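You operate a simulated robot arm through the tools that you are given. There is no shell and no other tool.

Carry out the task below with a simulated robot arm. There is one attempt and no reset: what you move stays moved.

JOB
Swap the stained filter for the new rough one and restart the flow.
Fine: flow off before the filter comes out; stained filter into the spent tub. Set down upright: stained filter.

The check looks at the end state, three seconds after you hand in, the way a careful person would. Anything else that was tipped, shoved, dropped, spilled or broken makes it a failure.

ROBOT AND FRAMES
A 6-joint arm with a two-finger parallel gripper, fixed in place. Base frame: the origin is on the floor under the middle of its stand, x ahead of it, y to its left, z up. Readings come in cm, rad, newtons and seconds.
With the tool pointing down near the work surface it reaches from about 28 to 80 cm from the base axis. Its first joint turns from -2.897 to 2.897 rad. Payload 3.43 kg.
Tool frame: the origin (TCP) lies between the finger pads and is the grasp point; the fingertips stand 3.4 cm ahead of it; z points along the fingers, y is the line along which they close. Largest opening 12.8 cm; finger width 2.4, thickness 1.2; the body of the gripper, 4.8 by 13 cm, starts 9.6 cm behind the TCP.
Orientation is that of the tool frame in the base frame, as [roll, pitch, yaw] about the fixed x, y, z axes, in that order (R = Rz(yaw) Ry(pitch) Rx(roll)). With the fingers straight down and closing along the base's y, the tool's x points along the base's -x, its y along +y and its z along -z.

CONTROLS
- The arm moves only by the tool jog_arm. Its argument "motion" is a list of rows, each an object of numbers (a shift or turn left out is 0, a gripper value left out holds the last): "grip": the finger opening in cm, from 0 to 12.8; "x", "y", "z": the shift along the base's x, y, z in units of 500 mm (1.0 is 500 mm); "rx", "ry", "rz": the turn, a rotation vector about the base's x, y, z in units of 120 degrees (1.0 is 120 degrees). In form: [{"grip": .., "x": .., "y": .., "z": .., "rx": .., "ry": .., "rz": ..}, ...]. A call has 1 to 20 rows; each row is the pose to reach, as a shift and turn from the pose commanded when the call began. A call with a number of a shift or a turn outside -1 to 1 is refused whole. A row lasts 0.2 s, in which the tool goes at most 5 cm and 0.15 rad; a call with a longer step from one row to the next is refused whole, and so is a gripper value outside its range. Where a pose cannot be reached the arm comes as near as it can. A force on the tool above 40 N (or 10 N above the force at the start of the call, whichever is more), or a blocked arm, ends the call early, and 0.2 s more pass. The fingers move at their own pace (about 4.5 cm/s each) and stop on an object; they squeeze with about 44 N. The grip force told is the motor's: it shows also when the fingers shut on nothing. Time passes only in rows, and 0.2 s behind the last, so rows that repeat a pose let the fingers close. It gives the time, the measured TCP pose, the force on the tool (base axes), the opening and the grip force at its end, in the units of the frame above (readings bear some noise), with the torque about the TCP (base axes, N m) and any sound that the robot's microphone picked up.
- Cameras (640 x 400 px; columns grow to the right, rows downward): "scene" is fixed at [22.09, 64.92, 160.87]; the picture's right is [-0.63, -0.78, 0.00], its down [-0.70, 0.57, -0.44] and it looks along [0.34, -0.28, -0.90] (base axes); focal length 268 px, centre (320, 200). "wrist" rides on the gripper at [7.6, -1.1, -16] in the tool frame; the picture's right is [0.15, 0.99, 0.00], its down [-0.88, 0.13, -0.46] and it looks along [-0.45, 0.07, 0.89] (tool axes); focal length 234 px, centre (320, 200). There is no depth. A picture from a camera that has moved, and an enlarged one, comes with that camera's place and axes in the base frame and with its lens.
- capture(camera): a new picture of that camera. The clock stands still meanwhile.
- enlarge(camera, box): a new picture of the part [left, top, right, bottom] of that camera's present view, enlarged. The clock stands still meanwhile.
- sign_off(): hands the job in; it is judged then, once.

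Places have to be worked out from the pictures, the camera data and where the tool is seen. Open the gripper and draw the arm clear of the work before you hand the job in, unless the task says otherwise.

The tools are called after ">>>" as name(argument=value, ...) on one line, values as JSON. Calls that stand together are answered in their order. jog_arm: Moves the arm, as the interface text tells. Its arguments: {"type":"object","properties":{"motion":{"type":"array","items":{"type":"object","properties":{"grip":{"type":"number"},"x":{"type":"number"},"y":{"type":"number"},"z":{"type":"number"},"rx":{"type":"number"},"ry":{"type":"number"},"rz":{"type":"number"}}}}},"required":["motion"]} The other tools are called the same way: capture (camera) takes a picture; enlarge (camera, box) takes an enlarged picture of a part of a camera's view; sign_off () hands the job in.

At the start:

```text
time_s: 0.0
tcp_pos: [32.26, 33.33, 118.11]
ee_rot: [3.141, 0.003, 3.141]
ft_force: [0.0, 0.3, -1.5]
wrist_torque: [0.01, -0.01, 0.02]
gripper_width: 12.82
gripper_force: 0.0
```

scene: 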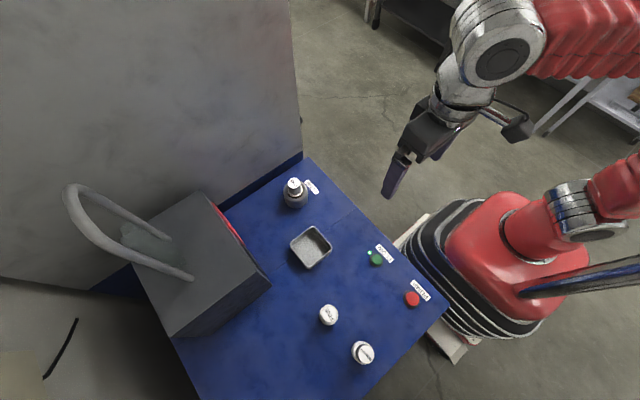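
wrist: 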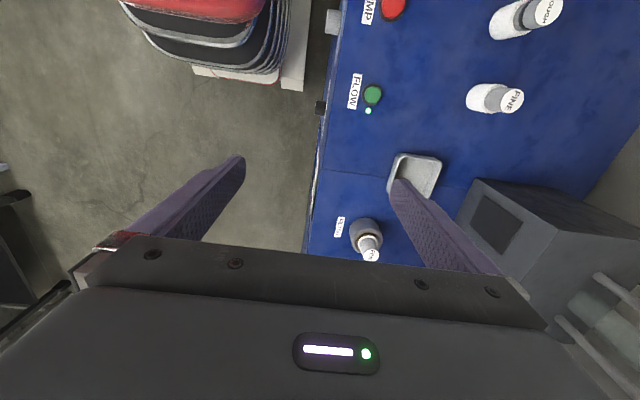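

The pictures show a blue bench with a machine, a tub, buttons and filter bottles; I take enlarged views to read labels and find places.

>>> enlarge(camera="scene", box=[260, 150, 460, 275])

>>> enlarge(camera="scene", box=[280, 255, 460, 367])

>>> enlarge(camera="scene", box=[50, 160, 290, 310])

>>> enlarge(camera="wrist", box=[320, 0, 640, 200])

>>> enlarge(camera="wrist", box=[300, 130, 620, 330])

```text
3.20 times, centred on (360, 212) of scene
camera zoom: at [22.09, 64.92, 160.87], right [-0.63, -0.78, 0.0], down [-0.7, 0.57, -0.44], along [0.34, -0.28, -0.9], focal length 856 px, centre (192, 160)
```

zoom: 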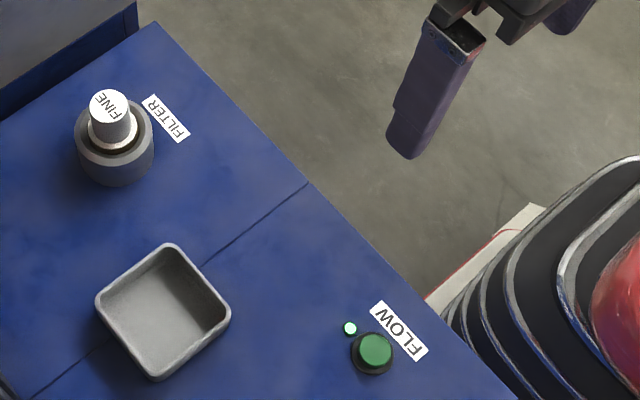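

```text
3.56 times, centred on (370, 311) of scene
camera zoom: at [22.09, 64.92, 160.87], right [-0.63, -0.78, 0.0], down [-0.7, 0.57, -0.44], along [0.34, -0.28, -0.9], focal length 951 px, centre (142, -195)
```

zoom: 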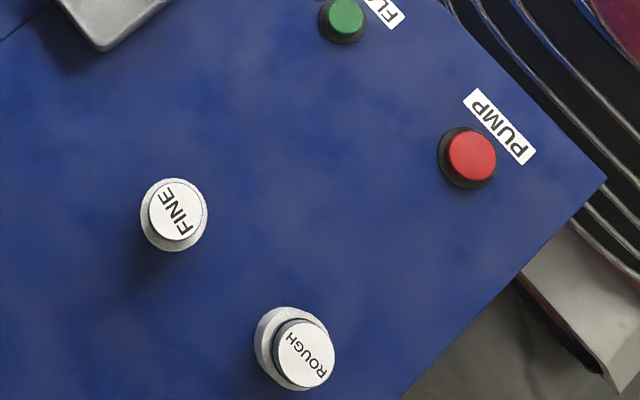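

```text
2.67 times, centred on (170, 235) of scene
camera zoom: at [22.09, 64.92, 160.87], right [-0.63, -0.78, 0.0], down [-0.7, 0.57, -0.44], along [0.34, -0.28, -0.9], focal length 713 px, centre (720, 107)
```

zoom: 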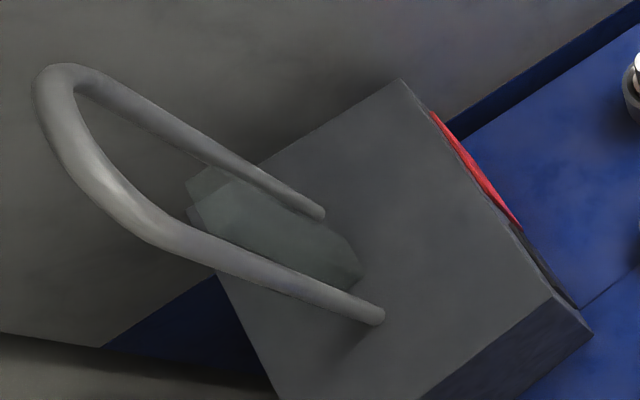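

```text
2.00 times, centred on (480, 100) of wrist
camera zoom: at [24.46, 32.27, 134.11], right [-0.15, 0.99, 0.0], down [0.88, 0.13, 0.46], along [0.45, 0.07, -0.89], focal length 468 px, centre (0, 400)
```

zoom: 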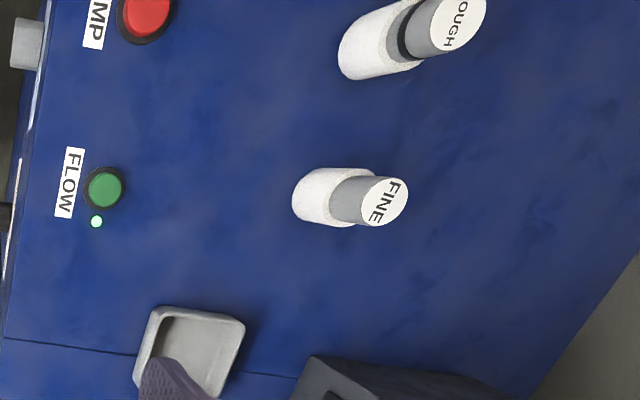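

```text
2.00 times, centred on (460, 230) of wrist
camera zoom: at [24.46, 32.27, 134.11], right [-0.15, 0.99, 0.0], down [0.88, 0.13, 0.46], along [0.45, 0.07, -0.89], focal length 468 px, centre (40, 140)
```

zoom: 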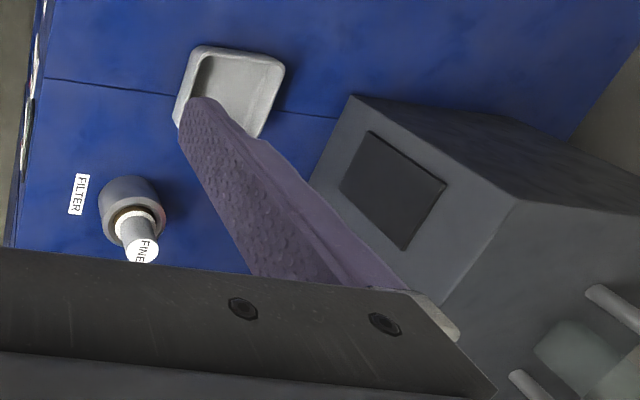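

The FLOW button (green, light on) I judge at about (25.4, 41.9, 89). The filter in the socket is at about (54.8, 47.5), the rough spare at (12.5, 60.4) and the tub at (40, 53.7). I close the fingers and move above the FLOW button for a closer look.

>>> jog_arm(motion=[{"grip": 12.8, "x": -0.03, "y": 0.04, "z": -0.02}, {"x": -0.08, "y": 0.09, "z": -0.06}, {"x": -0.12, "y": 0.14, "z": -0.1}, {"x": -0.137, "y": 0.171, "z": -0.14}, {"x": -0.137, "y": 0.171, "z": -0.14}])

>>> capture(camera="wrist")

>>> capture(camera="scene")

```text
time_s: 1.2
tcp_pos: [25.31, 41.98, 111.19]
ee_rot: [3.14, 0.001, 3.141]
ft_force: [0.2, 0.4, -0.5]
wrist_torque: [-0.02, 0.01, -0.01]
gripper_width: 12.8
gripper_force: 0.1
```

```text
taken
camera wrist: at [17.62, 40.87, 127.1], right [-0.15, 0.99, 0.0], down [0.88, 0.13, 0.46], along [0.45, 0.07, -0.89], focal length 234 px, centre (320, 200)
```

wrist: 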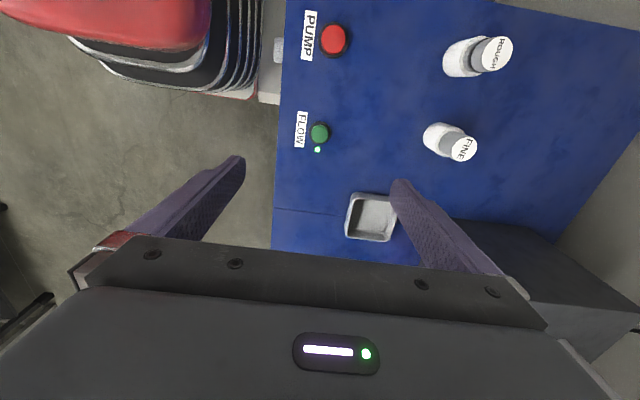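

```text
taken
```

scene: 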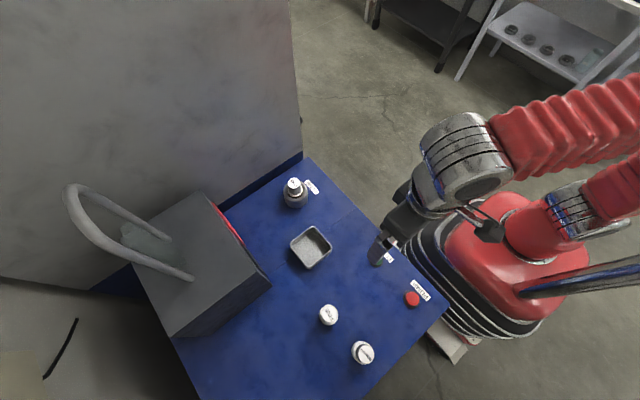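

The FLOW light still shows. I enlarge the wrist view around the button and the two spares to refine their places.

>>> enlarge(camera="wrist", box=[270, 0, 430, 100])

>>> enlarge(camera="wrist", box=[270, 90, 430, 190])

>>> enlarge(camera="wrist", box=[400, 15, 560, 115])

>>> enlarge(camera="wrist", box=[390, 90, 550, 190])

>>> enlarge(camera="scene", box=[255, 160, 351, 220])

```text
4.00 times, centred on (350, 50) of wrist
camera zoom: at [17.62, 40.87, 127.1], right [-0.15, 0.99, 0.0], down [0.88, 0.13, 0.46], along [0.45, 0.07, -0.89], focal length 937 px, centre (200, 800)
```

zoom: 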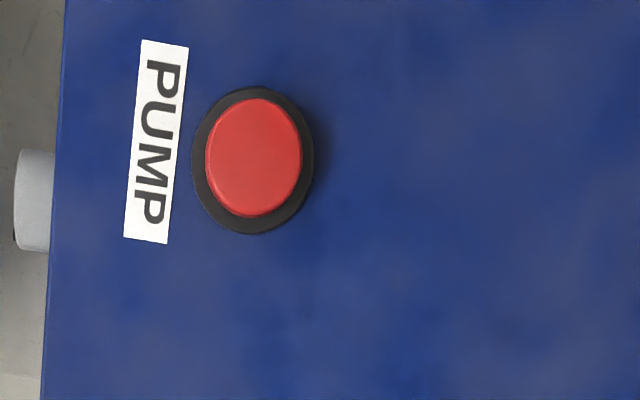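

```text
4.00 times, centred on (350, 140) of wrist
camera zoom: at [17.62, 40.87, 127.1], right [-0.15, 0.99, 0.0], down [0.88, 0.13, 0.46], along [0.45, 0.07, -0.89], focal length 937 px, centre (200, 440)
```

zoom: 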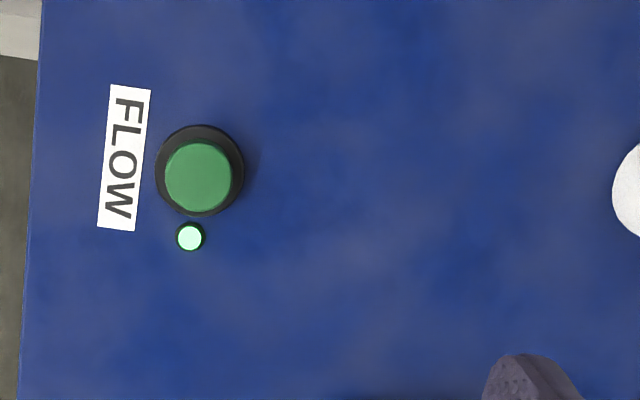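

```text
4.00 times, centred on (480, 65) of wrist
camera zoom: at [17.62, 40.87, 127.1], right [-0.15, 0.99, 0.0], down [0.88, 0.13, 0.46], along [0.45, 0.07, -0.89], focal length 937 px, centre (-320, 740)
```

zoom: 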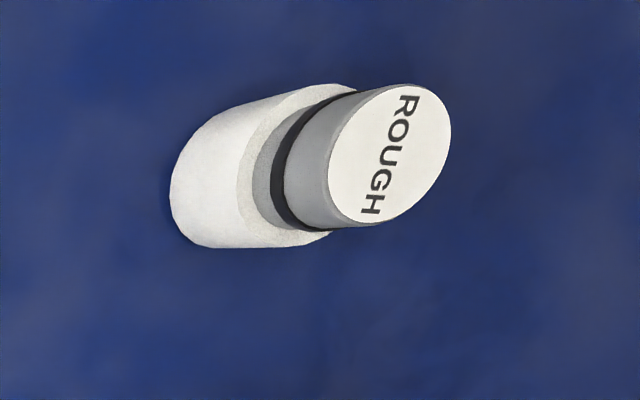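

```text
4.00 times, centred on (470, 140) of wrist
camera zoom: at [17.62, 40.87, 127.1], right [-0.15, 0.99, 0.0], down [0.88, 0.13, 0.46], along [0.45, 0.07, -0.89], focal length 937 px, centre (-280, 440)
```

zoom: 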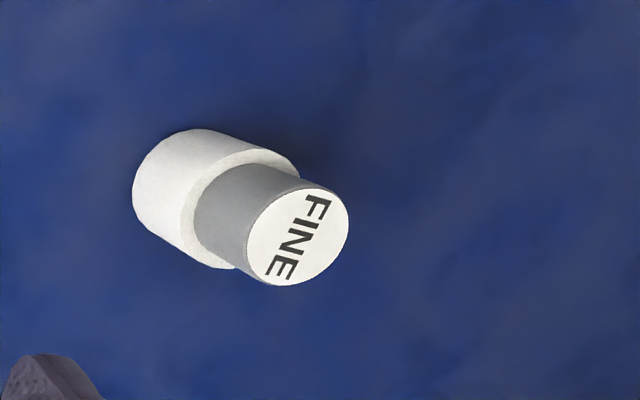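

```text
6.67 times, centred on (303, 190) of scene
camera zoom: at [22.09, 64.92, 160.87], right [-0.63, -0.78, 0.0], down [-0.7, 0.57, -0.44], along [0.34, -0.28, -0.9], focal length 1783 px, centre (433, 267)
```

zoom: 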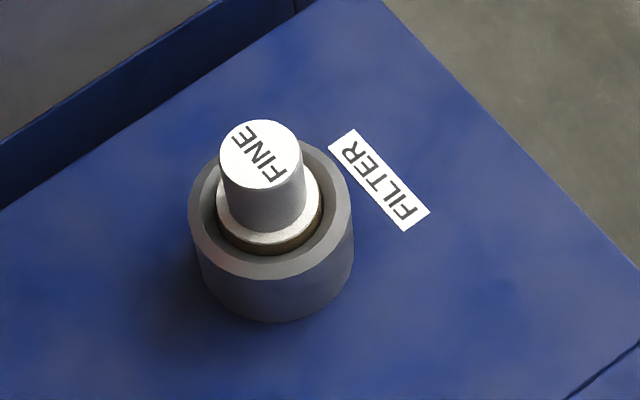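

The FLOW button refines to about (25.4, 42.0) with its top near z 88.5. I close the fingers and descend to a few cm above it.

>>> jog_arm(motion=[{"grip": 0, "z": -0.05}, {"z": -0.11}, {"z": -0.17}, {"z": -0.22}, {"z": -0.27}, {"z": -0.31}, {"z": -0.33}, {"z": -0.33}, {"z": -0.33}])

>>> capture(camera="wrist")

>>> enlarge(camera="scene", box=[320, 220, 432, 290])

```text
time_s: 3.2
tcp_pos: [25.23, 41.9, 94.68]
ee_rot: [3.139, 0.001, -3.14]
ft_force: [-0.4, 1.3, 0.8]
wrist_torque: [0.01, -0.03, 0.03]
gripper_width: 0.03
gripper_force: 33.0
```

```text
taken
camera wrist: at [17.59, 40.81, 110.65], right [-0.15, 0.99, 0.0], down [0.88, 0.13, 0.46], along [0.45, 0.07, -0.89], focal length 234 px, centre (320, 200)
```

wrist: 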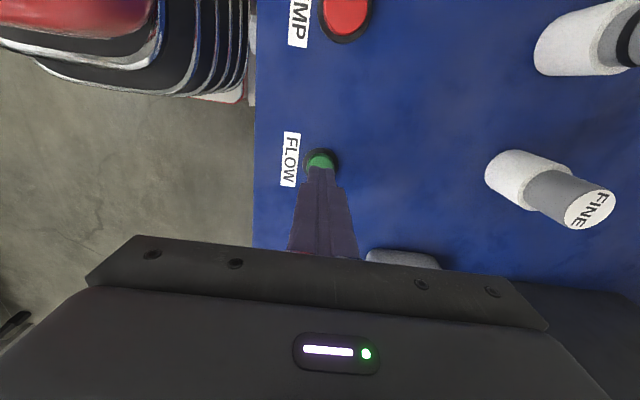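

```text
5.71 times, centred on (376, 255) of scene
camera zoom: at [22.09, 64.92, 160.87], right [-0.63, -0.78, 0.0], down [-0.7, 0.57, -0.44], along [0.34, -0.28, -0.9], focal length 1528 px, centre (0, -114)
```

zoom: 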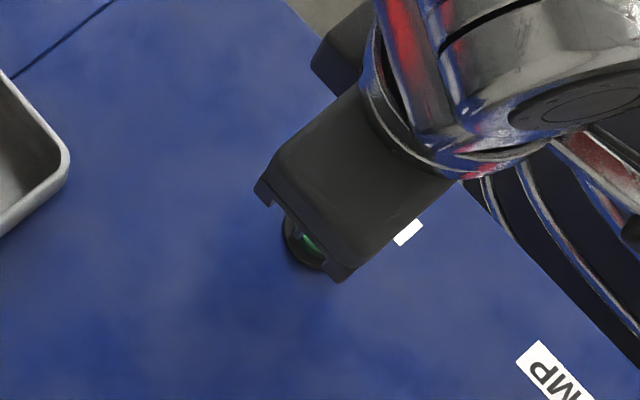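

The closed fingertips are right above the button at about z 91.3, light still on. I press down slowly in small steps, expecting contact near TCP z 92.

>>> jog_arm(motion=[{"grip": 0, "x": -0.003, "z": -0.03}, {"x": -0.003, "z": -0.045}, {"x": -0.003, "z": -0.052}, {"x": -0.003, "z": -0.058}])

>>> enlarge(camera="scene", box=[320, 220, 432, 290])

```text
time_s: 4.2
tcp_pos: [25.07, 42.09, 91.79]
ee_rot: [3.138, 0.002, 3.141]
ft_force: [0.3, -0.3, 0.7]
wrist_torque: [0.01, 0.01, 0.0]
gripper_width: 0.0
gripper_force: 32.6
```

```text
5.71 times, centred on (376, 255) of scene
camera zoom: at [22.09, 64.92, 160.87], right [-0.63, -0.78, 0.0], down [-0.7, 0.57, -0.44], along [0.34, -0.28, -0.9], focal length 1528 px, centre (0, -114)
```

zoom: 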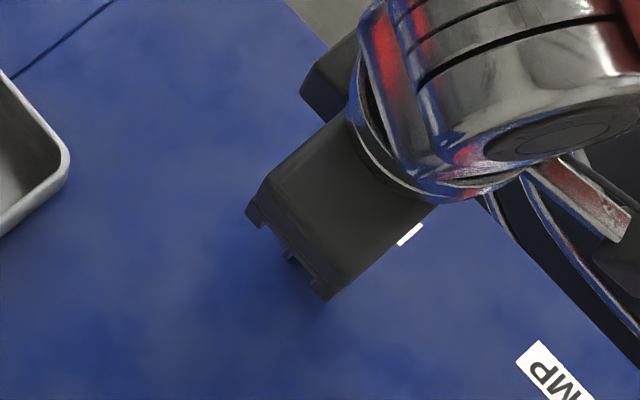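

No contact force yet at TCP z 91.8 (fingertips 88.4). I continue down in 2 mm steps.

>>> jog_arm(motion=[{"grip": 0, "z": -0.004}, {"z": -0.008}, {"z": -0.012}, {"z": -0.016}])

>>> capture(camera="wrist")

```text
time_s: 5.2
tcp_pos: [25.11, 41.93, 91.12]
ee_rot: [3.139, 0.002, -3.141]
ft_force: [-3.6, -6.4, 25.4]
wrist_torque: [-0.19, 0.06, -0.01]
gripper_width: 0.0
gripper_force: 32.8
heard: click
```

```text
taken
camera wrist: at [17.44, 40.82, 107.05], right [-0.15, 0.99, 0.0], down [0.88, 0.13, 0.46], along [0.45, 0.07, -0.89], focal length 234 px, centre (320, 200)
```

wrist: 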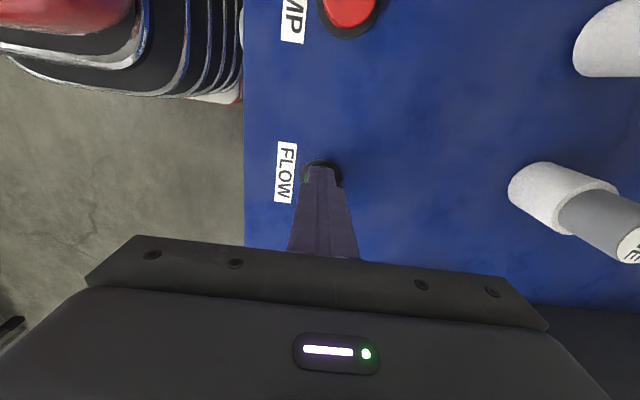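

A click was heard with 25 N on the tool, so the button was pressed. I retract straight up and look at the light.

>>> jog_arm(motion=[{"grip": 0, "z": 0.02}, {"z": 0.06}, {"z": 0.14}, {"z": 0.22}, {"z": 0.3}, {"z": 0.38}, {"z": 0.38}])

>>> capture(camera="wrist")

>>> enlarge(camera="wrist", box=[270, 90, 430, 190])

```text
time_s: 6.8
tcp_pos: [24.91, 41.89, 110.1]
ee_rot: [-3.141, 0.003, 3.141]
ft_force: [-0.6, 0.3, -0.4]
wrist_torque: [-0.02, -0.02, 0.02]
gripper_width: 0.0
gripper_force: 32.9
```

```text
taken
camera wrist: at [17.4, 40.84, 125.95], right [-0.15, 0.99, 0.0], down [0.88, 0.13, 0.46], along [0.45, 0.07, -0.89], focal length 234 px, centre (320, 200)
```

wrist: 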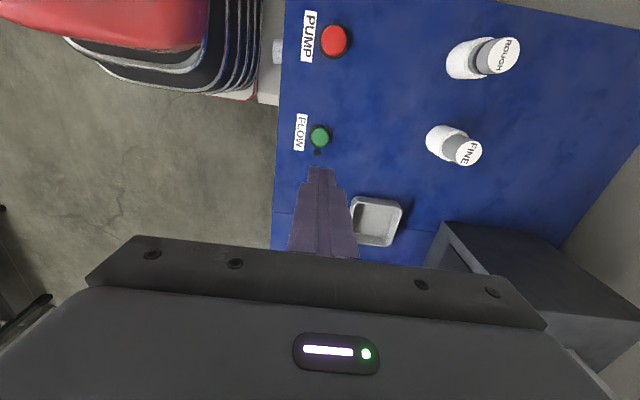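

```text
4.00 times, centred on (350, 140) of wrist
camera zoom: at [17.4, 40.84, 125.95], right [-0.15, 0.99, 0.0], down [0.88, 0.13, 0.46], along [0.45, 0.07, -0.89], focal length 937 px, centre (200, 440)
```

zoom: 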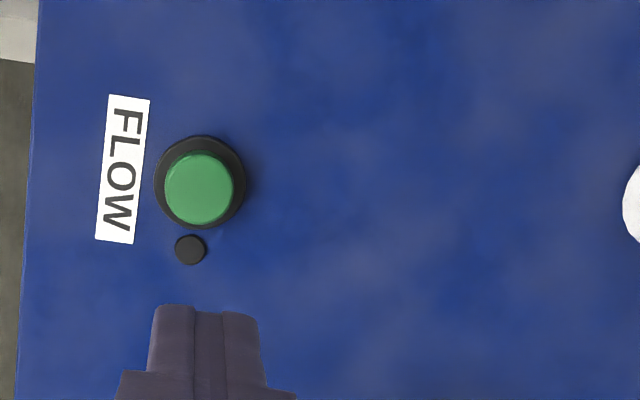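

The light is now off, so the flow is stopped. I open the fingers partly and travel high over to above the filter socket at about (54.8, 47.4).

>>> jog_arm(motion=[{"grip": 7, "x": 0.05, "y": 0.01}, {"x": 0.12, "y": 0.022}, {"x": 0.2, "y": 0.036}, {"x": 0.28, "y": 0.05}, {"x": 0.36, "y": 0.065}, {"x": 0.44, "y": 0.08}, {"x": 0.52, "y": 0.096}, {"x": 0.57, "y": 0.105}, {"x": 0.596, "y": 0.11}, {"x": 0.596, "y": 0.11}])

>>> capture(camera="wrist")

>>> capture(camera="scene")

```text
time_s: 9.0
tcp_pos: [54.8, 47.44, 109.76]
ee_rot: [3.141, 0.001, -3.14]
ft_force: [0.3, 0.3, -0.2]
wrist_torque: [0.03, 0.01, 0.0]
gripper_width: 7.02
gripper_force: 0.1
```

```text
taken
camera wrist: at [47.31, 46.34, 125.89], right [-0.15, 0.99, 0.0], down [0.88, 0.13, 0.46], along [0.45, 0.07, -0.89], focal length 234 px, centre (320, 200)
```

wrist: 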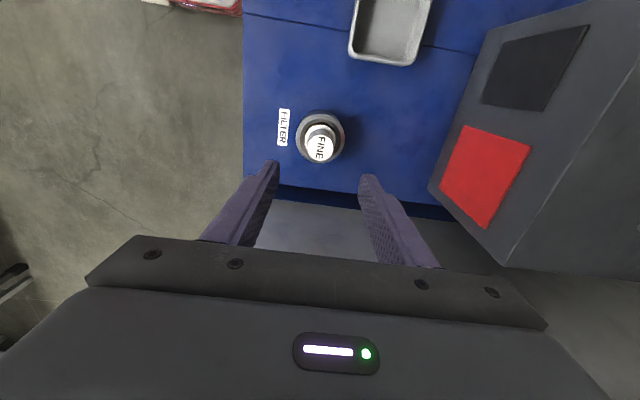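

```text
taken
```

scene: 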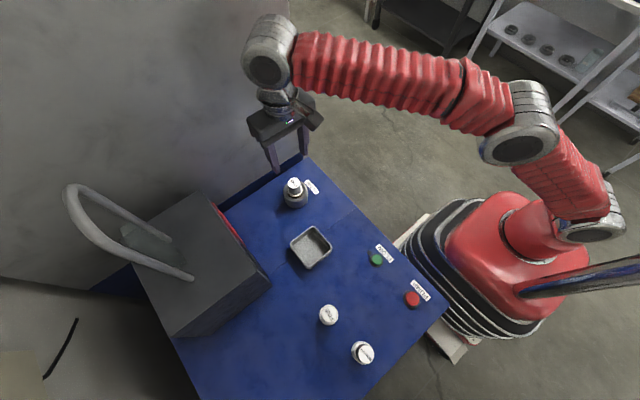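

>>> enlarge(camera="wrist", box=[256, 90, 384, 170])

>>> enlarge(camera="wrist", box=[310, 0, 470, 100])

```text
5.00 times, centred on (320, 130) of wrist
camera zoom: at [47.31, 46.34, 125.89], right [-0.15, 0.99, 0.0], down [0.88, 0.13, 0.46], along [0.45, 0.07, -0.89], focal length 1171 px, centre (320, 550)
```

zoom: 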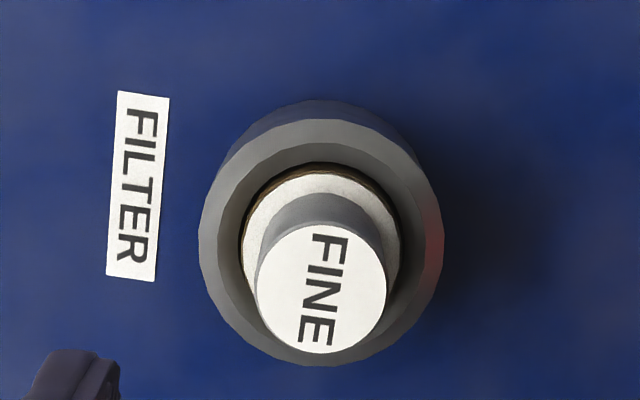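

```text
4.00 times, centred on (390, 50) of wrist
camera zoom: at [47.31, 46.34, 125.89], right [-0.15, 0.99, 0.0], down [0.88, 0.13, 0.46], along [0.45, 0.07, -0.89], focal length 937 px, centre (40, 800)
```

zoom: 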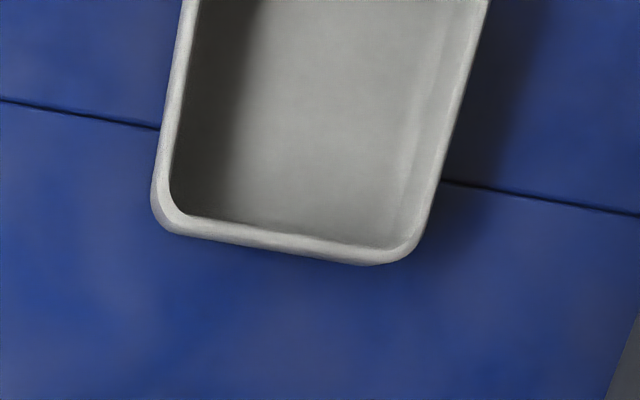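

The filter knob centre refines to (54.8, 47.5), top z≈96.5, shoulder ≈92.7, socket rim ≈91.4, and the tool is aligned over it. I descend until the fingertips are at about z 93.4, straddling the knob.

>>> jog_arm(motion=[{"grip": 7, "z": -0.06}, {"z": -0.12}, {"z": -0.17}, {"z": -0.21}, {"z": -0.235}, {"z": -0.25}, {"z": -0.262}, {"z": -0.262}])

>>> capture(camera="wrist")

>>> enlarge(camera="wrist", box=[240, 110, 400, 210])

>>> enlarge(camera="scene", box=[240, 140, 368, 220])

```text
time_s: 10.8
tcp_pos: [54.8, 47.37, 96.86]
ee_rot: [3.141, 0.002, -3.14]
ft_force: [0.5, -0.7, 0.2]
wrist_torque: [-0.02, 0.0, 0.01]
gripper_width: 7.01
gripper_force: 0.1
```

```text
taken
camera wrist: at [47.23, 46.3, 112.78], right [-0.15, 0.99, 0.0], down [0.88, 0.13, 0.46], along [0.45, 0.07, -0.89], focal length 234 px, centre (320, 200)
```

wrist: 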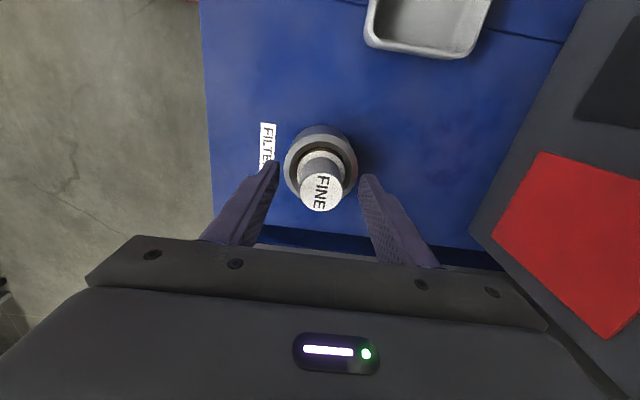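

```text
4.00 times, centred on (320, 160) of wrist
camera zoom: at [47.23, 46.3, 112.78], right [-0.15, 0.99, 0.0], down [0.88, 0.13, 0.46], along [0.45, 0.07, -0.89], focal length 937 px, centre (320, 360)
```

zoom: 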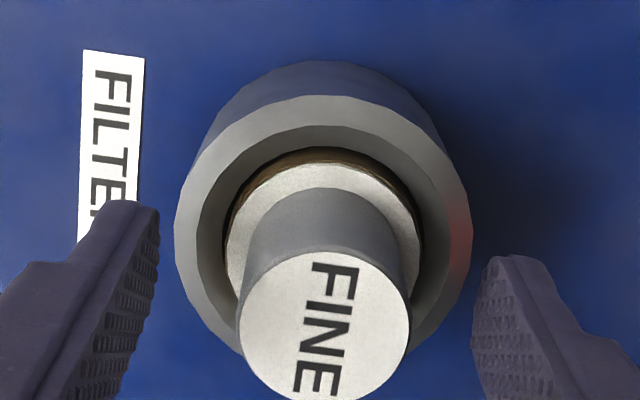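

```text
5.00 times, centred on (304, 180) of scene
camera zoom: at [22.09, 64.92, 160.87], right [-0.63, -0.78, 0.0], down [-0.7, 0.57, -0.44], along [0.34, -0.28, -0.9], focal length 1337 px, centre (400, 300)
```

zoom: 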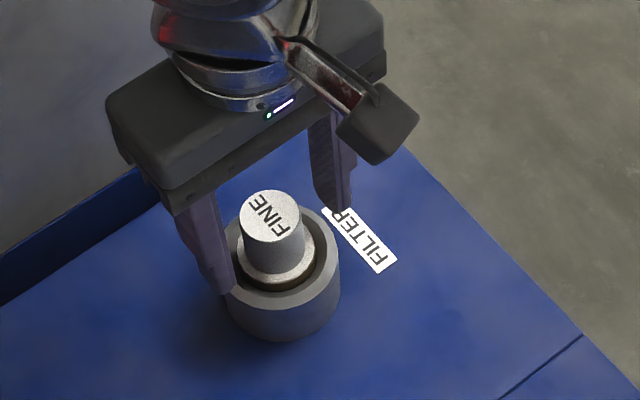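

The fingers straddle the knob centrally with the tips above the shoulder and the rim. I close on the knob.

>>> jog_arm(motion=[{"grip": 0}, {"grip": 0}, {"grip": 0}, {"grip": 0}, {"grip": 0}])

>>> enlarge(camera="wrist", box=[240, 110, 400, 210])

```text
time_s: 12.0
tcp_pos: [54.84, 47.44, 96.84]
ee_rot: [3.14, 0.002, 3.141]
ft_force: [0.5, 0.0, 0.3]
wrist_torque: [0.0, -0.01, -0.01]
gripper_width: 3.28
gripper_force: 44.1
```

```text
4.00 times, centred on (320, 160) of wrist
camera zoom: at [47.23, 46.3, 112.81], right [-0.15, 0.99, 0.0], down [0.88, 0.13, 0.46], along [0.45, 0.07, -0.89], focal length 937 px, centre (320, 360)
```

zoom: 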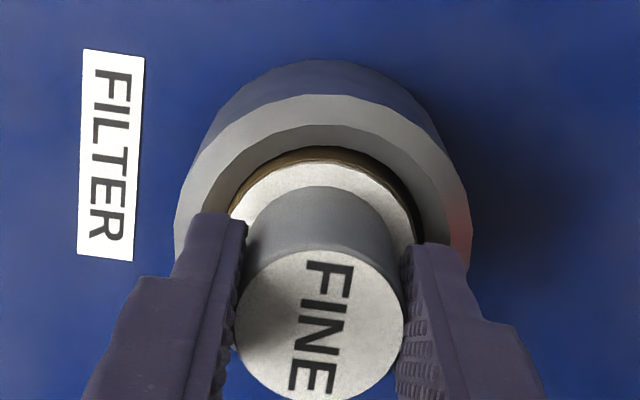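

The grip holds the knob at 3.28 cm with 44 N and no side load. I lift straight up slowly.

>>> jog_arm(motion=[{"grip": 0, "z": 0.01}, {"z": 0.025}, {"z": 0.045}, {"z": 0.07}, {"z": 0.1}, {"z": 0.13}, {"z": 0.16}, {"z": 0.19}, {"z": 0.21}, {"z": 0.21}])

>>> capture(camera="wrist")

>>> enlarge(camera="scene", box=[240, 120, 400, 220])

```text
time_s: 14.2
tcp_pos: [54.75, 47.48, 107.32]
ee_rot: [3.141, 0.003, 3.141]
ft_force: [-0.2, 1.3, -0.7]
wrist_torque: [0.0, 0.02, 0.0]
gripper_width: 3.3
gripper_force: 44.0
```

```text
taken
camera wrist: at [47.25, 46.32, 123.33], right [-0.15, 0.99, 0.0], down [0.88, 0.13, 0.46], along [0.45, 0.07, -0.89], focal length 234 px, centre (320, 200)
```

wrist: 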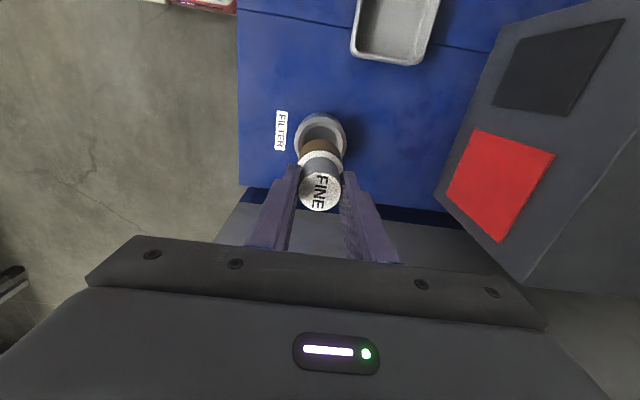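

```text
4.00 times, centred on (320, 170) of scene
camera zoom: at [22.09, 64.92, 160.87], right [-0.63, -0.78, 0.0], down [-0.7, 0.57, -0.44], along [0.34, -0.28, -0.9], focal length 1070 px, centre (320, 320)
```

zoom: 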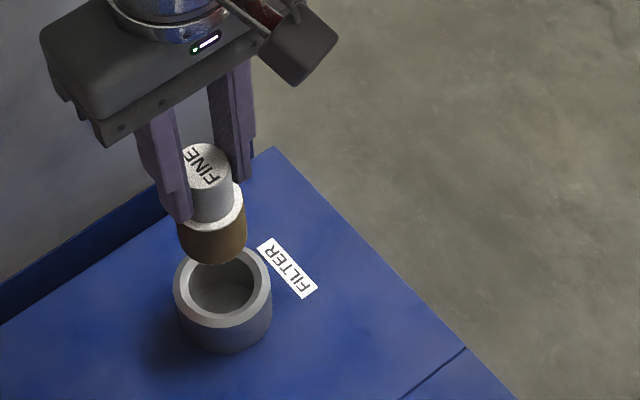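

The stained filter is out of the socket and held straight. I take an enlarged look at the empty socket and the tub before moving on.

>>> enlarge(camera="wrist", box=[256, 90, 384, 170])

>>> enlarge(camera="scene", box=[270, 215, 350, 265])

>>> enlarge(camera="scene", box=[260, 160, 340, 210])

```text
5.00 times, centred on (320, 130) of wrist
camera zoom: at [47.25, 46.32, 123.33], right [-0.15, 0.99, 0.0], down [0.88, 0.13, 0.46], along [0.45, 0.07, -0.89], focal length 1171 px, centre (320, 550)
```

zoom: 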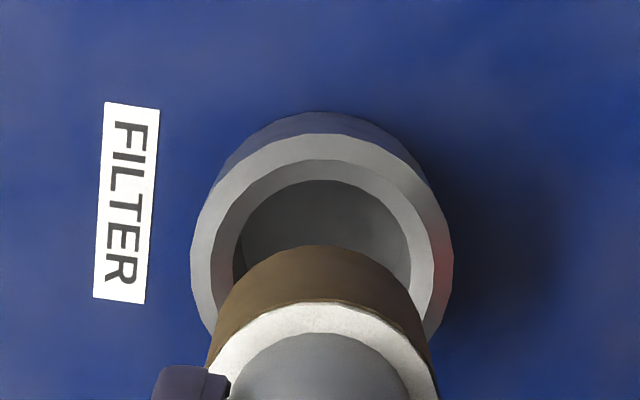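

```text
8.00 times, centred on (310, 240) of scene
camera zoom: at [22.09, 64.92, 160.87], right [-0.63, -0.78, 0.0], down [-0.7, 0.57, -0.44], along [0.34, -0.28, -0.9], focal length 2140 px, centre (400, -120)
```

zoom: 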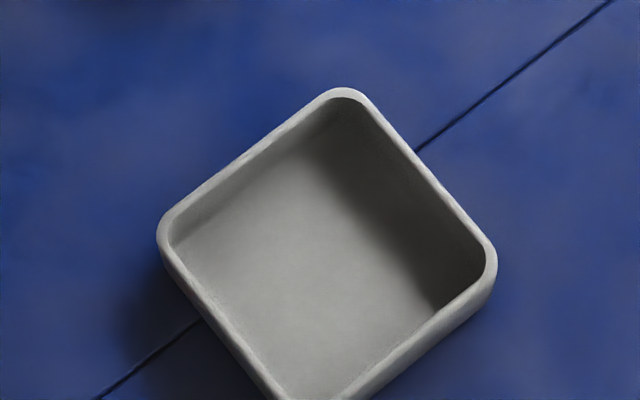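

```text
8.00 times, centred on (300, 185) of scene
camera zoom: at [22.09, 64.92, 160.87], right [-0.63, -0.78, 0.0], down [-0.7, 0.57, -0.44], along [0.34, -0.28, -0.9], focal length 2140 px, centre (480, 320)
```

zoom: 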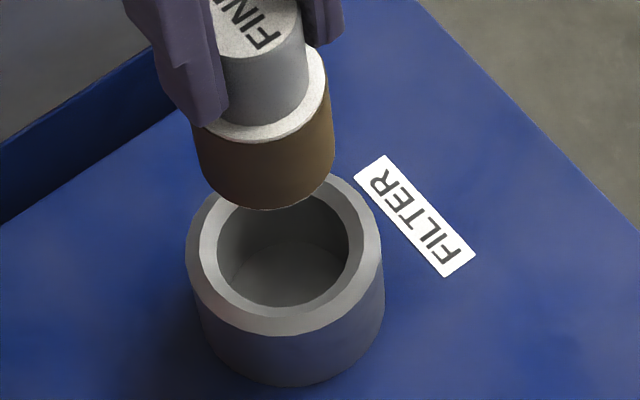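

The socket has a bevelled rim and its inner width is a bit more than the filter body. I move back along -x a bit and up so the whole tub comes into the wrist view.

>>> jog_arm(motion=[{"grip": 0, "x": -0.04, "y": -0.01, "z": 0.02}, {"x": -0.1, "y": -0.02, "z": 0.05}, {"x": -0.16, "y": -0.04, "z": 0.08}, {"x": -0.2, "y": -0.06, "z": 0.1}, {"x": -0.22, "y": -0.07, "z": 0.1}, {"x": -0.22, "y": -0.07, "z": 0.1}])

>>> capture(camera="wrist")

>>> enlarge(camera="wrist", box=[330, 30, 490, 130])

>>> enlarge(camera="scene", box=[262, 215, 358, 275])

```text
time_s: 15.6
tcp_pos: [43.94, 43.84, 112.42]
ee_rot: [3.14, 0.001, -3.141]
ft_force: [-0.6, -1.1, -1.5]
wrist_torque: [-0.02, -0.01, -0.01]
gripper_width: 3.31
gripper_force: 43.7
```

```text
taken
camera wrist: at [36.24, 42.79, 128.43], right [-0.15, 0.99, 0.0], down [0.88, 0.13, 0.46], along [0.45, 0.07, -0.89], focal length 234 px, centre (320, 200)
```

wrist: 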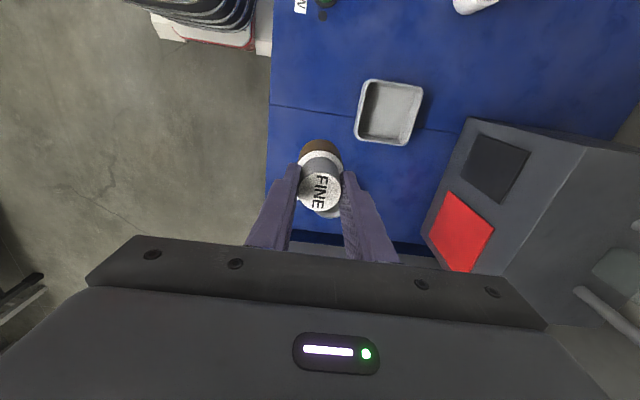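

```text
4.00 times, centred on (410, 80) of wrist
camera zoom: at [36.24, 42.79, 128.43], right [-0.15, 0.99, 0.0], down [0.88, 0.13, 0.46], along [0.45, 0.07, -0.89], focal length 937 px, centre (-40, 680)
```

zoom: 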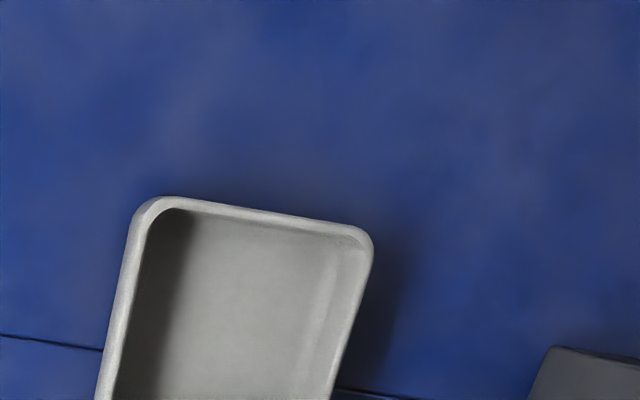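

```text
6.67 times, centred on (310, 245) of scene
camera zoom: at [22.09, 64.92, 160.87], right [-0.63, -0.78, 0.0], down [-0.7, 0.57, -0.44], along [0.34, -0.28, -0.9], focal length 1783 px, centre (387, -100)
```

zoom: 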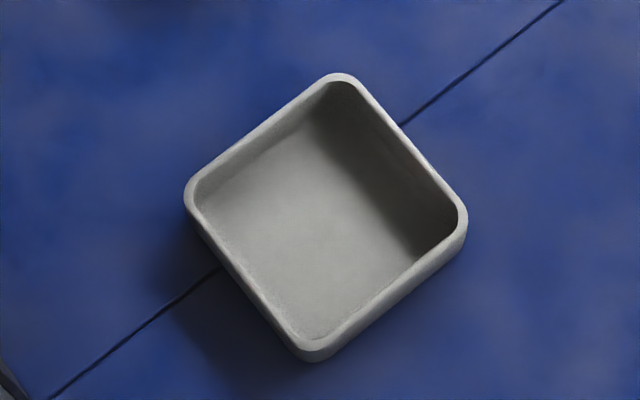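

The tub centre comes out near (39.6, 53.7) with its rim at about z 90. I take one more enlarged view of the whole tub to confirm.

>>> enlarge(camera="wrist", box=[325, 63, 453, 157])

```text
4.26 times, centred on (389, 110) of wrist
camera zoom: at [36.24, 42.79, 128.43], right [-0.15, 0.99, 0.0], down [0.88, 0.13, 0.46], along [0.45, 0.07, -0.89], focal length 996 px, centre (26, 583)
```

zoom: 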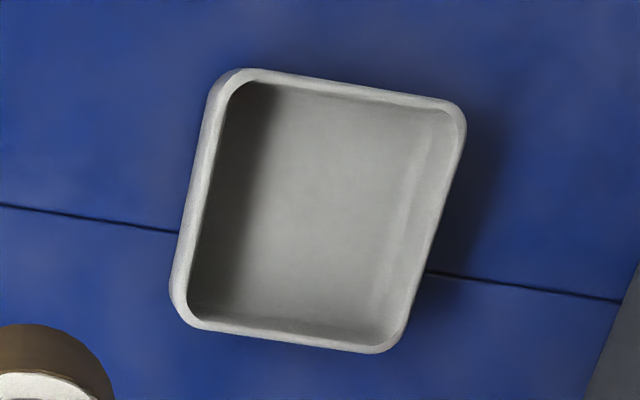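

The tub centre refines to (39.5, 53.8). I move the stained filter over it and stop with its bottom a few cm above the rim.

>>> jog_arm(motion=[{"grip": 0, "x": -0.015, "y": 0.03, "z": 0}, {"x": -0.035, "y": 0.08, "z": 0}, {"x": -0.06, "y": 0.13, "z": -0.01}, {"x": -0.08, "y": 0.17, "z": -0.03}, {"x": -0.087, "y": 0.197, "z": -0.07}, {"x": -0.087, "y": 0.197, "z": -0.12}, {"x": -0.087, "y": 0.197, "z": -0.16}, {"x": -0.087, "y": 0.197, "z": -0.18}, {"x": -0.087, "y": 0.197, "z": -0.18}])

>>> capture(camera="wrist")

>>> enlarge(camera="wrist", box=[256, 110, 384, 190])

>>> enlarge(camera="scene", box=[262, 200, 374, 270])

```text
time_s: 17.6
tcp_pos: [39.39, 53.75, 103.23]
ee_rot: [3.141, 0.002, 3.141]
ft_force: [0.2, 0.7, -0.5]
wrist_torque: [0.0, -0.02, 0.0]
gripper_width: 3.32
gripper_force: 44.3
```

```text
taken
camera wrist: at [31.9, 52.69, 119.27], right [-0.15, 0.99, 0.0], down [0.88, 0.13, 0.46], along [0.45, 0.07, -0.89], focal length 234 px, centre (320, 200)
```

wrist: 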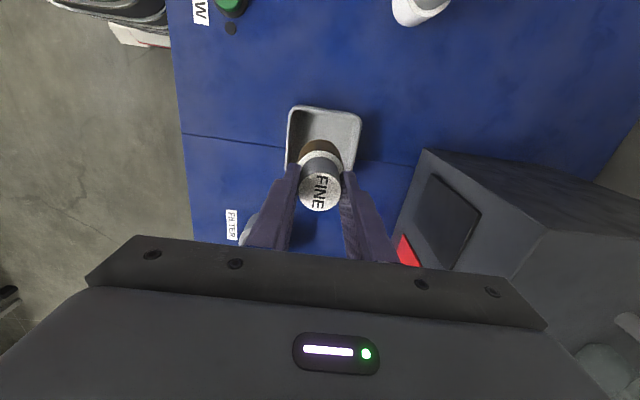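

```text
5.00 times, centred on (320, 150) of wrist
camera zoom: at [31.9, 52.69, 119.27], right [-0.15, 0.99, 0.0], down [0.88, 0.13, 0.46], along [0.45, 0.07, -0.89], focal length 1171 px, centre (320, 450)
```

zoom: 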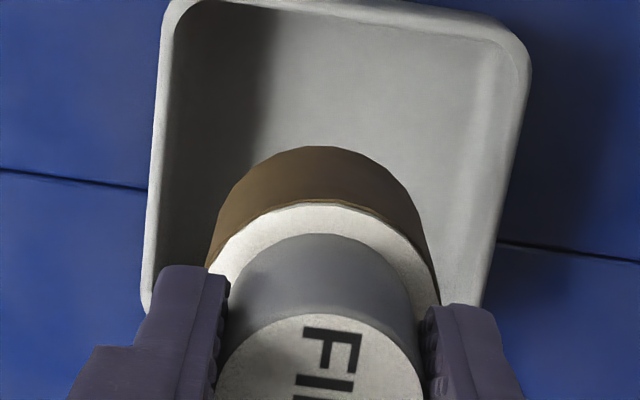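

```text
5.71 times, centred on (318, 235) of scene
camera zoom: at [22.09, 64.92, 160.87], right [-0.63, -0.78, 0.0], down [-0.7, 0.57, -0.44], along [0.34, -0.28, -0.9], focal length 1528 px, centre (331, 0)
```

zoom: 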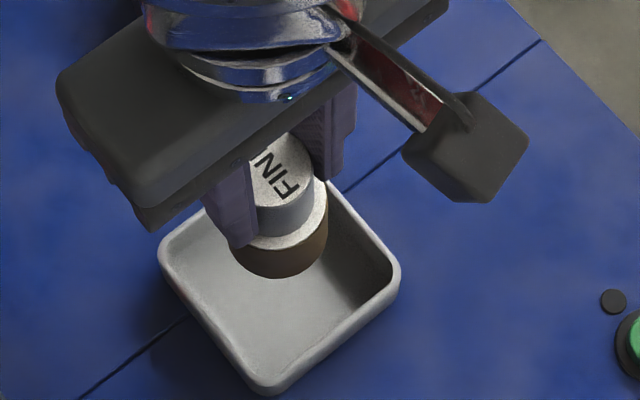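

The filter hangs centred over the tub. I lower it to just above where its bottom should meet the tub floor (TCP ≈96.7).

>>> jog_arm(motion=[{"grip": 0, "z": -0.03}, {"z": -0.06}, {"z": -0.09}, {"z": -0.11}, {"z": -0.12}, {"z": -0.12}])

>>> capture(camera="wrist")

>>> enlarge(camera="scene", box=[262, 200, 374, 270])

```text
time_s: 19.0
tcp_pos: [39.57, 53.73, 97.41]
ee_rot: [3.14, 0.001, -3.141]
ft_force: [0.2, 0.0, -0.9]
wrist_torque: [0.02, 0.0, 0.02]
gripper_width: 3.32
gripper_force: 44.1
```

```text
taken
camera wrist: at [31.94, 52.65, 113.32], right [-0.15, 0.99, 0.0], down [0.88, 0.13, 0.46], along [0.45, 0.07, -0.89], focal length 234 px, centre (320, 200)
```

wrist: 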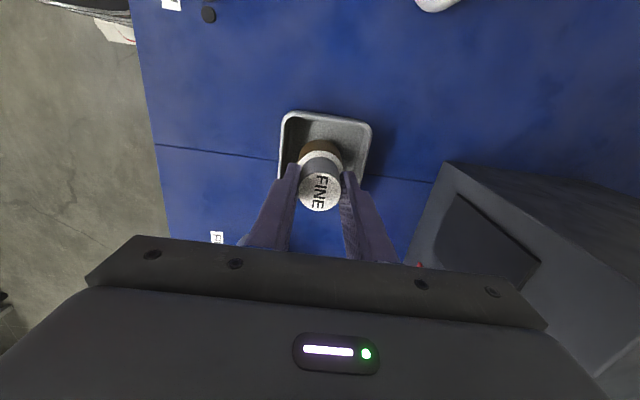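

```text
5.71 times, centred on (318, 235) of scene
camera zoom: at [22.09, 64.92, 160.87], right [-0.63, -0.78, 0.0], down [-0.7, 0.57, -0.44], along [0.34, -0.28, -0.9], focal length 1528 px, centre (331, 0)
```

zoom: 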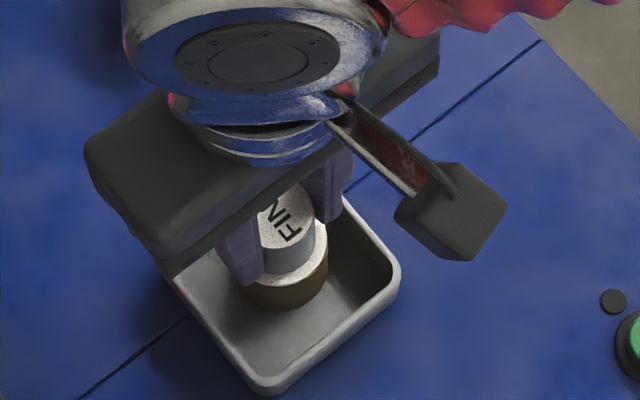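

The filter is inside the tub walls and not touching yet. I lower in 1 mm steps, watching the force.

>>> jog_arm(motion=[{"grip": 0, "z": -0.004}, {"z": -0.008}, {"z": -0.011}, {"z": -0.011}])

```text
time_s: 20.0
tcp_pos: [39.51, 53.78, 96.79]
ee_rot: [3.141, 0.001, 3.141]
ft_force: [0.4, -1.2, 3.0]
wrist_torque: [-0.13, -0.05, 0.01]
gripper_width: 3.31
gripper_force: 43.8
```

A first touch shows (about 3 N, small torque). I lower another 1 mm to seat it.

>>> jog_arm(motion=[{"grip": 0, "z": -0.002}, {"z": -0.002}])

>>> enlarge(camera="wrist", box=[256, 110, 384, 190])

```text
time_s: 20.6
tcp_pos: [39.48, 53.7, 96.87]
ee_rot: [3.14, 0.002, -3.141]
ft_force: [-0.4, -2.2, 13.1]
wrist_torque: [-0.21, 0.1, -0.03]
gripper_width: 3.34
gripper_force: 43.6
```

```text
5.00 times, centred on (320, 150) of wrist
camera zoom: at [31.9, 52.65, 112.78], right [-0.15, 0.99, 0.0], down [0.88, 0.13, 0.46], along [0.45, 0.07, -0.89], focal length 1171 px, centre (320, 450)
```

zoom: 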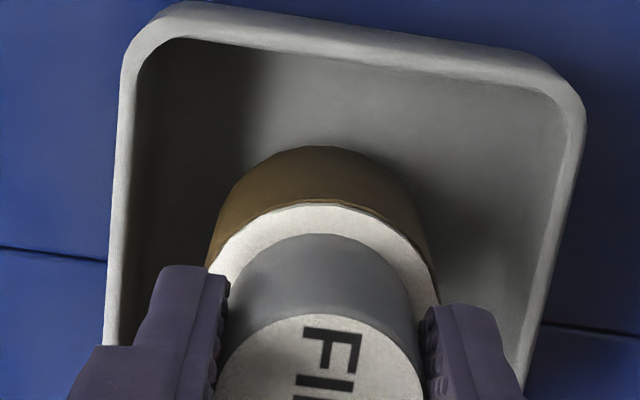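

The filter is seated on the tub floor with 13 N. I ease off the load slightly and open the fingers gradually.

>>> jog_arm(motion=[{"grip": 0, "z": 0.0015}, {"grip": 3.6, "z": 0.0015}, {"grip": 4.2, "z": 0.0015}, {"grip": 5, "z": 0.0015}, {"grip": 6, "z": 0.0015}, {"grip": 6, "z": 0.0015}])

>>> capture(camera="wrist")

>>> enlarge(camera="scene", box=[262, 200, 374, 270])

```text
time_s: 22.0
tcp_pos: [39.59, 53.74, 96.72]
ee_rot: [3.141, 0.001, 3.141]
ft_force: [0.2, 0.3, -1.2]
wrist_torque: [0.04, -0.01, -0.04]
gripper_width: 5.98
gripper_force: 0.0
```

```text
taken
camera wrist: at [31.93, 52.66, 112.77], right [-0.15, 0.99, 0.0], down [0.88, 0.13, 0.46], along [0.45, 0.07, -0.89], focal length 234 px, centre (320, 200)
```

wrist: 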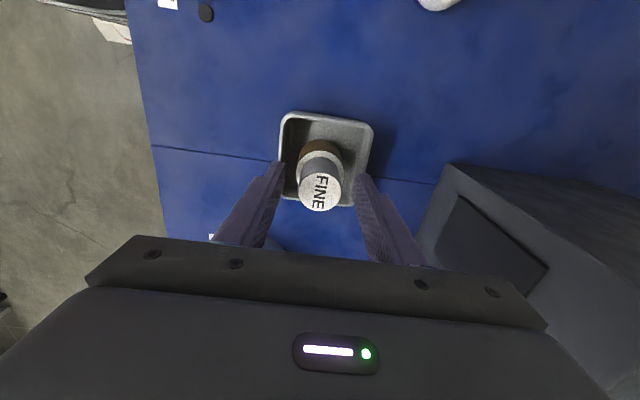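

```text
5.71 times, centred on (318, 235) of scene
camera zoom: at [22.09, 64.92, 160.87], right [-0.63, -0.78, 0.0], down [-0.7, 0.57, -0.44], along [0.34, -0.28, -0.9], focal length 1528 px, centre (331, 0)
```

zoom: 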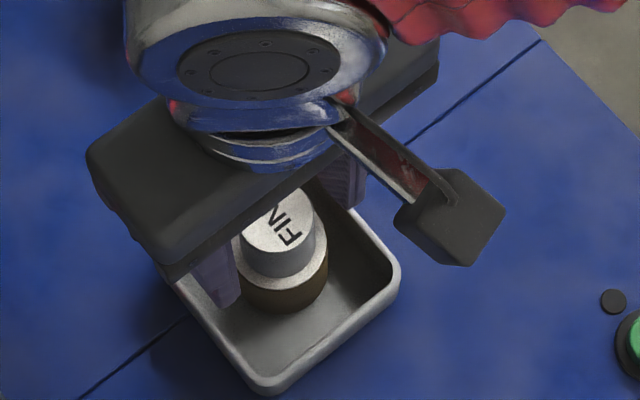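

The stained filter stands upright in the tub and is free of the fingers. I rise straight up, then travel high over to above the ROUGH spare near (12.4, 60.3).

>>> jog_arm(motion=[{"grip": 6, "z": 0.03}, {"z": 0.09}, {"z": 0.16}, {"z": 0.23}, {"z": 0.28}, {"z": 0.3, "x": -0.03, "y": 0.007}, {"z": 0.3, "x": -0.1, "y": 0.022}, {"z": 0.3, "x": -0.18, "y": 0.042}, {"z": 0.3, "x": -0.26, "y": 0.062}, {"z": 0.3, "x": -0.34, "y": 0.082}, {"z": 0.3, "x": -0.42, "y": 0.1}, {"z": 0.3, "x": -0.49, "y": 0.117}, {"z": 0.3, "x": -0.542, "y": 0.13}, {"z": 0.3, "x": -0.542, "y": 0.13}])

>>> capture(camera="wrist")

>>> enlarge(camera="wrist", box=[256, 90, 384, 170])

>>> capture(camera="scene")

```text
time_s: 25.0
tcp_pos: [12.4, 60.35, 111.72]
ee_rot: [3.139, 0.002, 3.142]
ft_force: [0.1, 0.7, 0.4]
wrist_torque: [0.0, 0.03, -0.03]
gripper_width: 5.99
gripper_force: 0.0
```

```text
taken
camera wrist: at [4.75, 59.19, 127.68], right [-0.15, 0.99, 0.0], down [0.88, 0.13, 0.46], along [0.45, 0.07, -0.89], focal length 234 px, centre (320, 200)
```

wrist: 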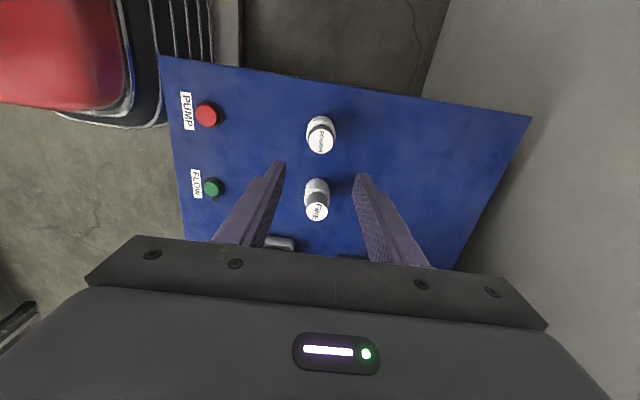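

```text
5.00 times, centred on (320, 130) of wrist
camera zoom: at [4.75, 59.19, 127.68], right [-0.15, 0.99, 0.0], down [0.88, 0.13, 0.46], along [0.45, 0.07, -0.89], focal length 1171 px, centre (320, 550)
```

zoom: 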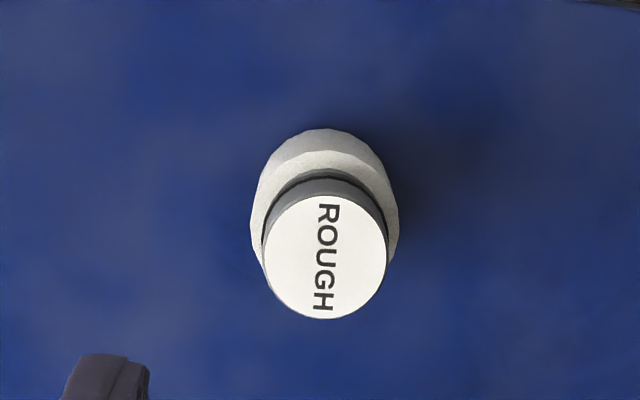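

```text
taken
```

scene: 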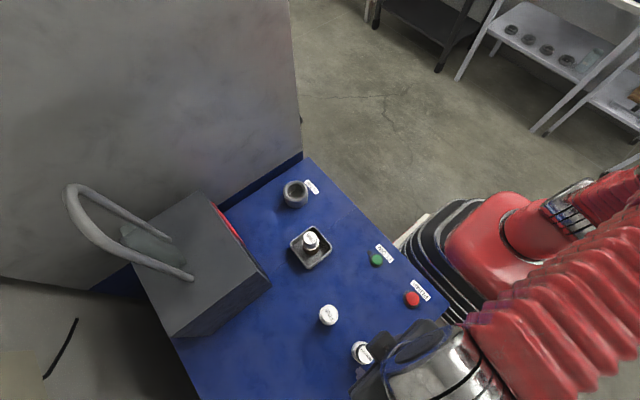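

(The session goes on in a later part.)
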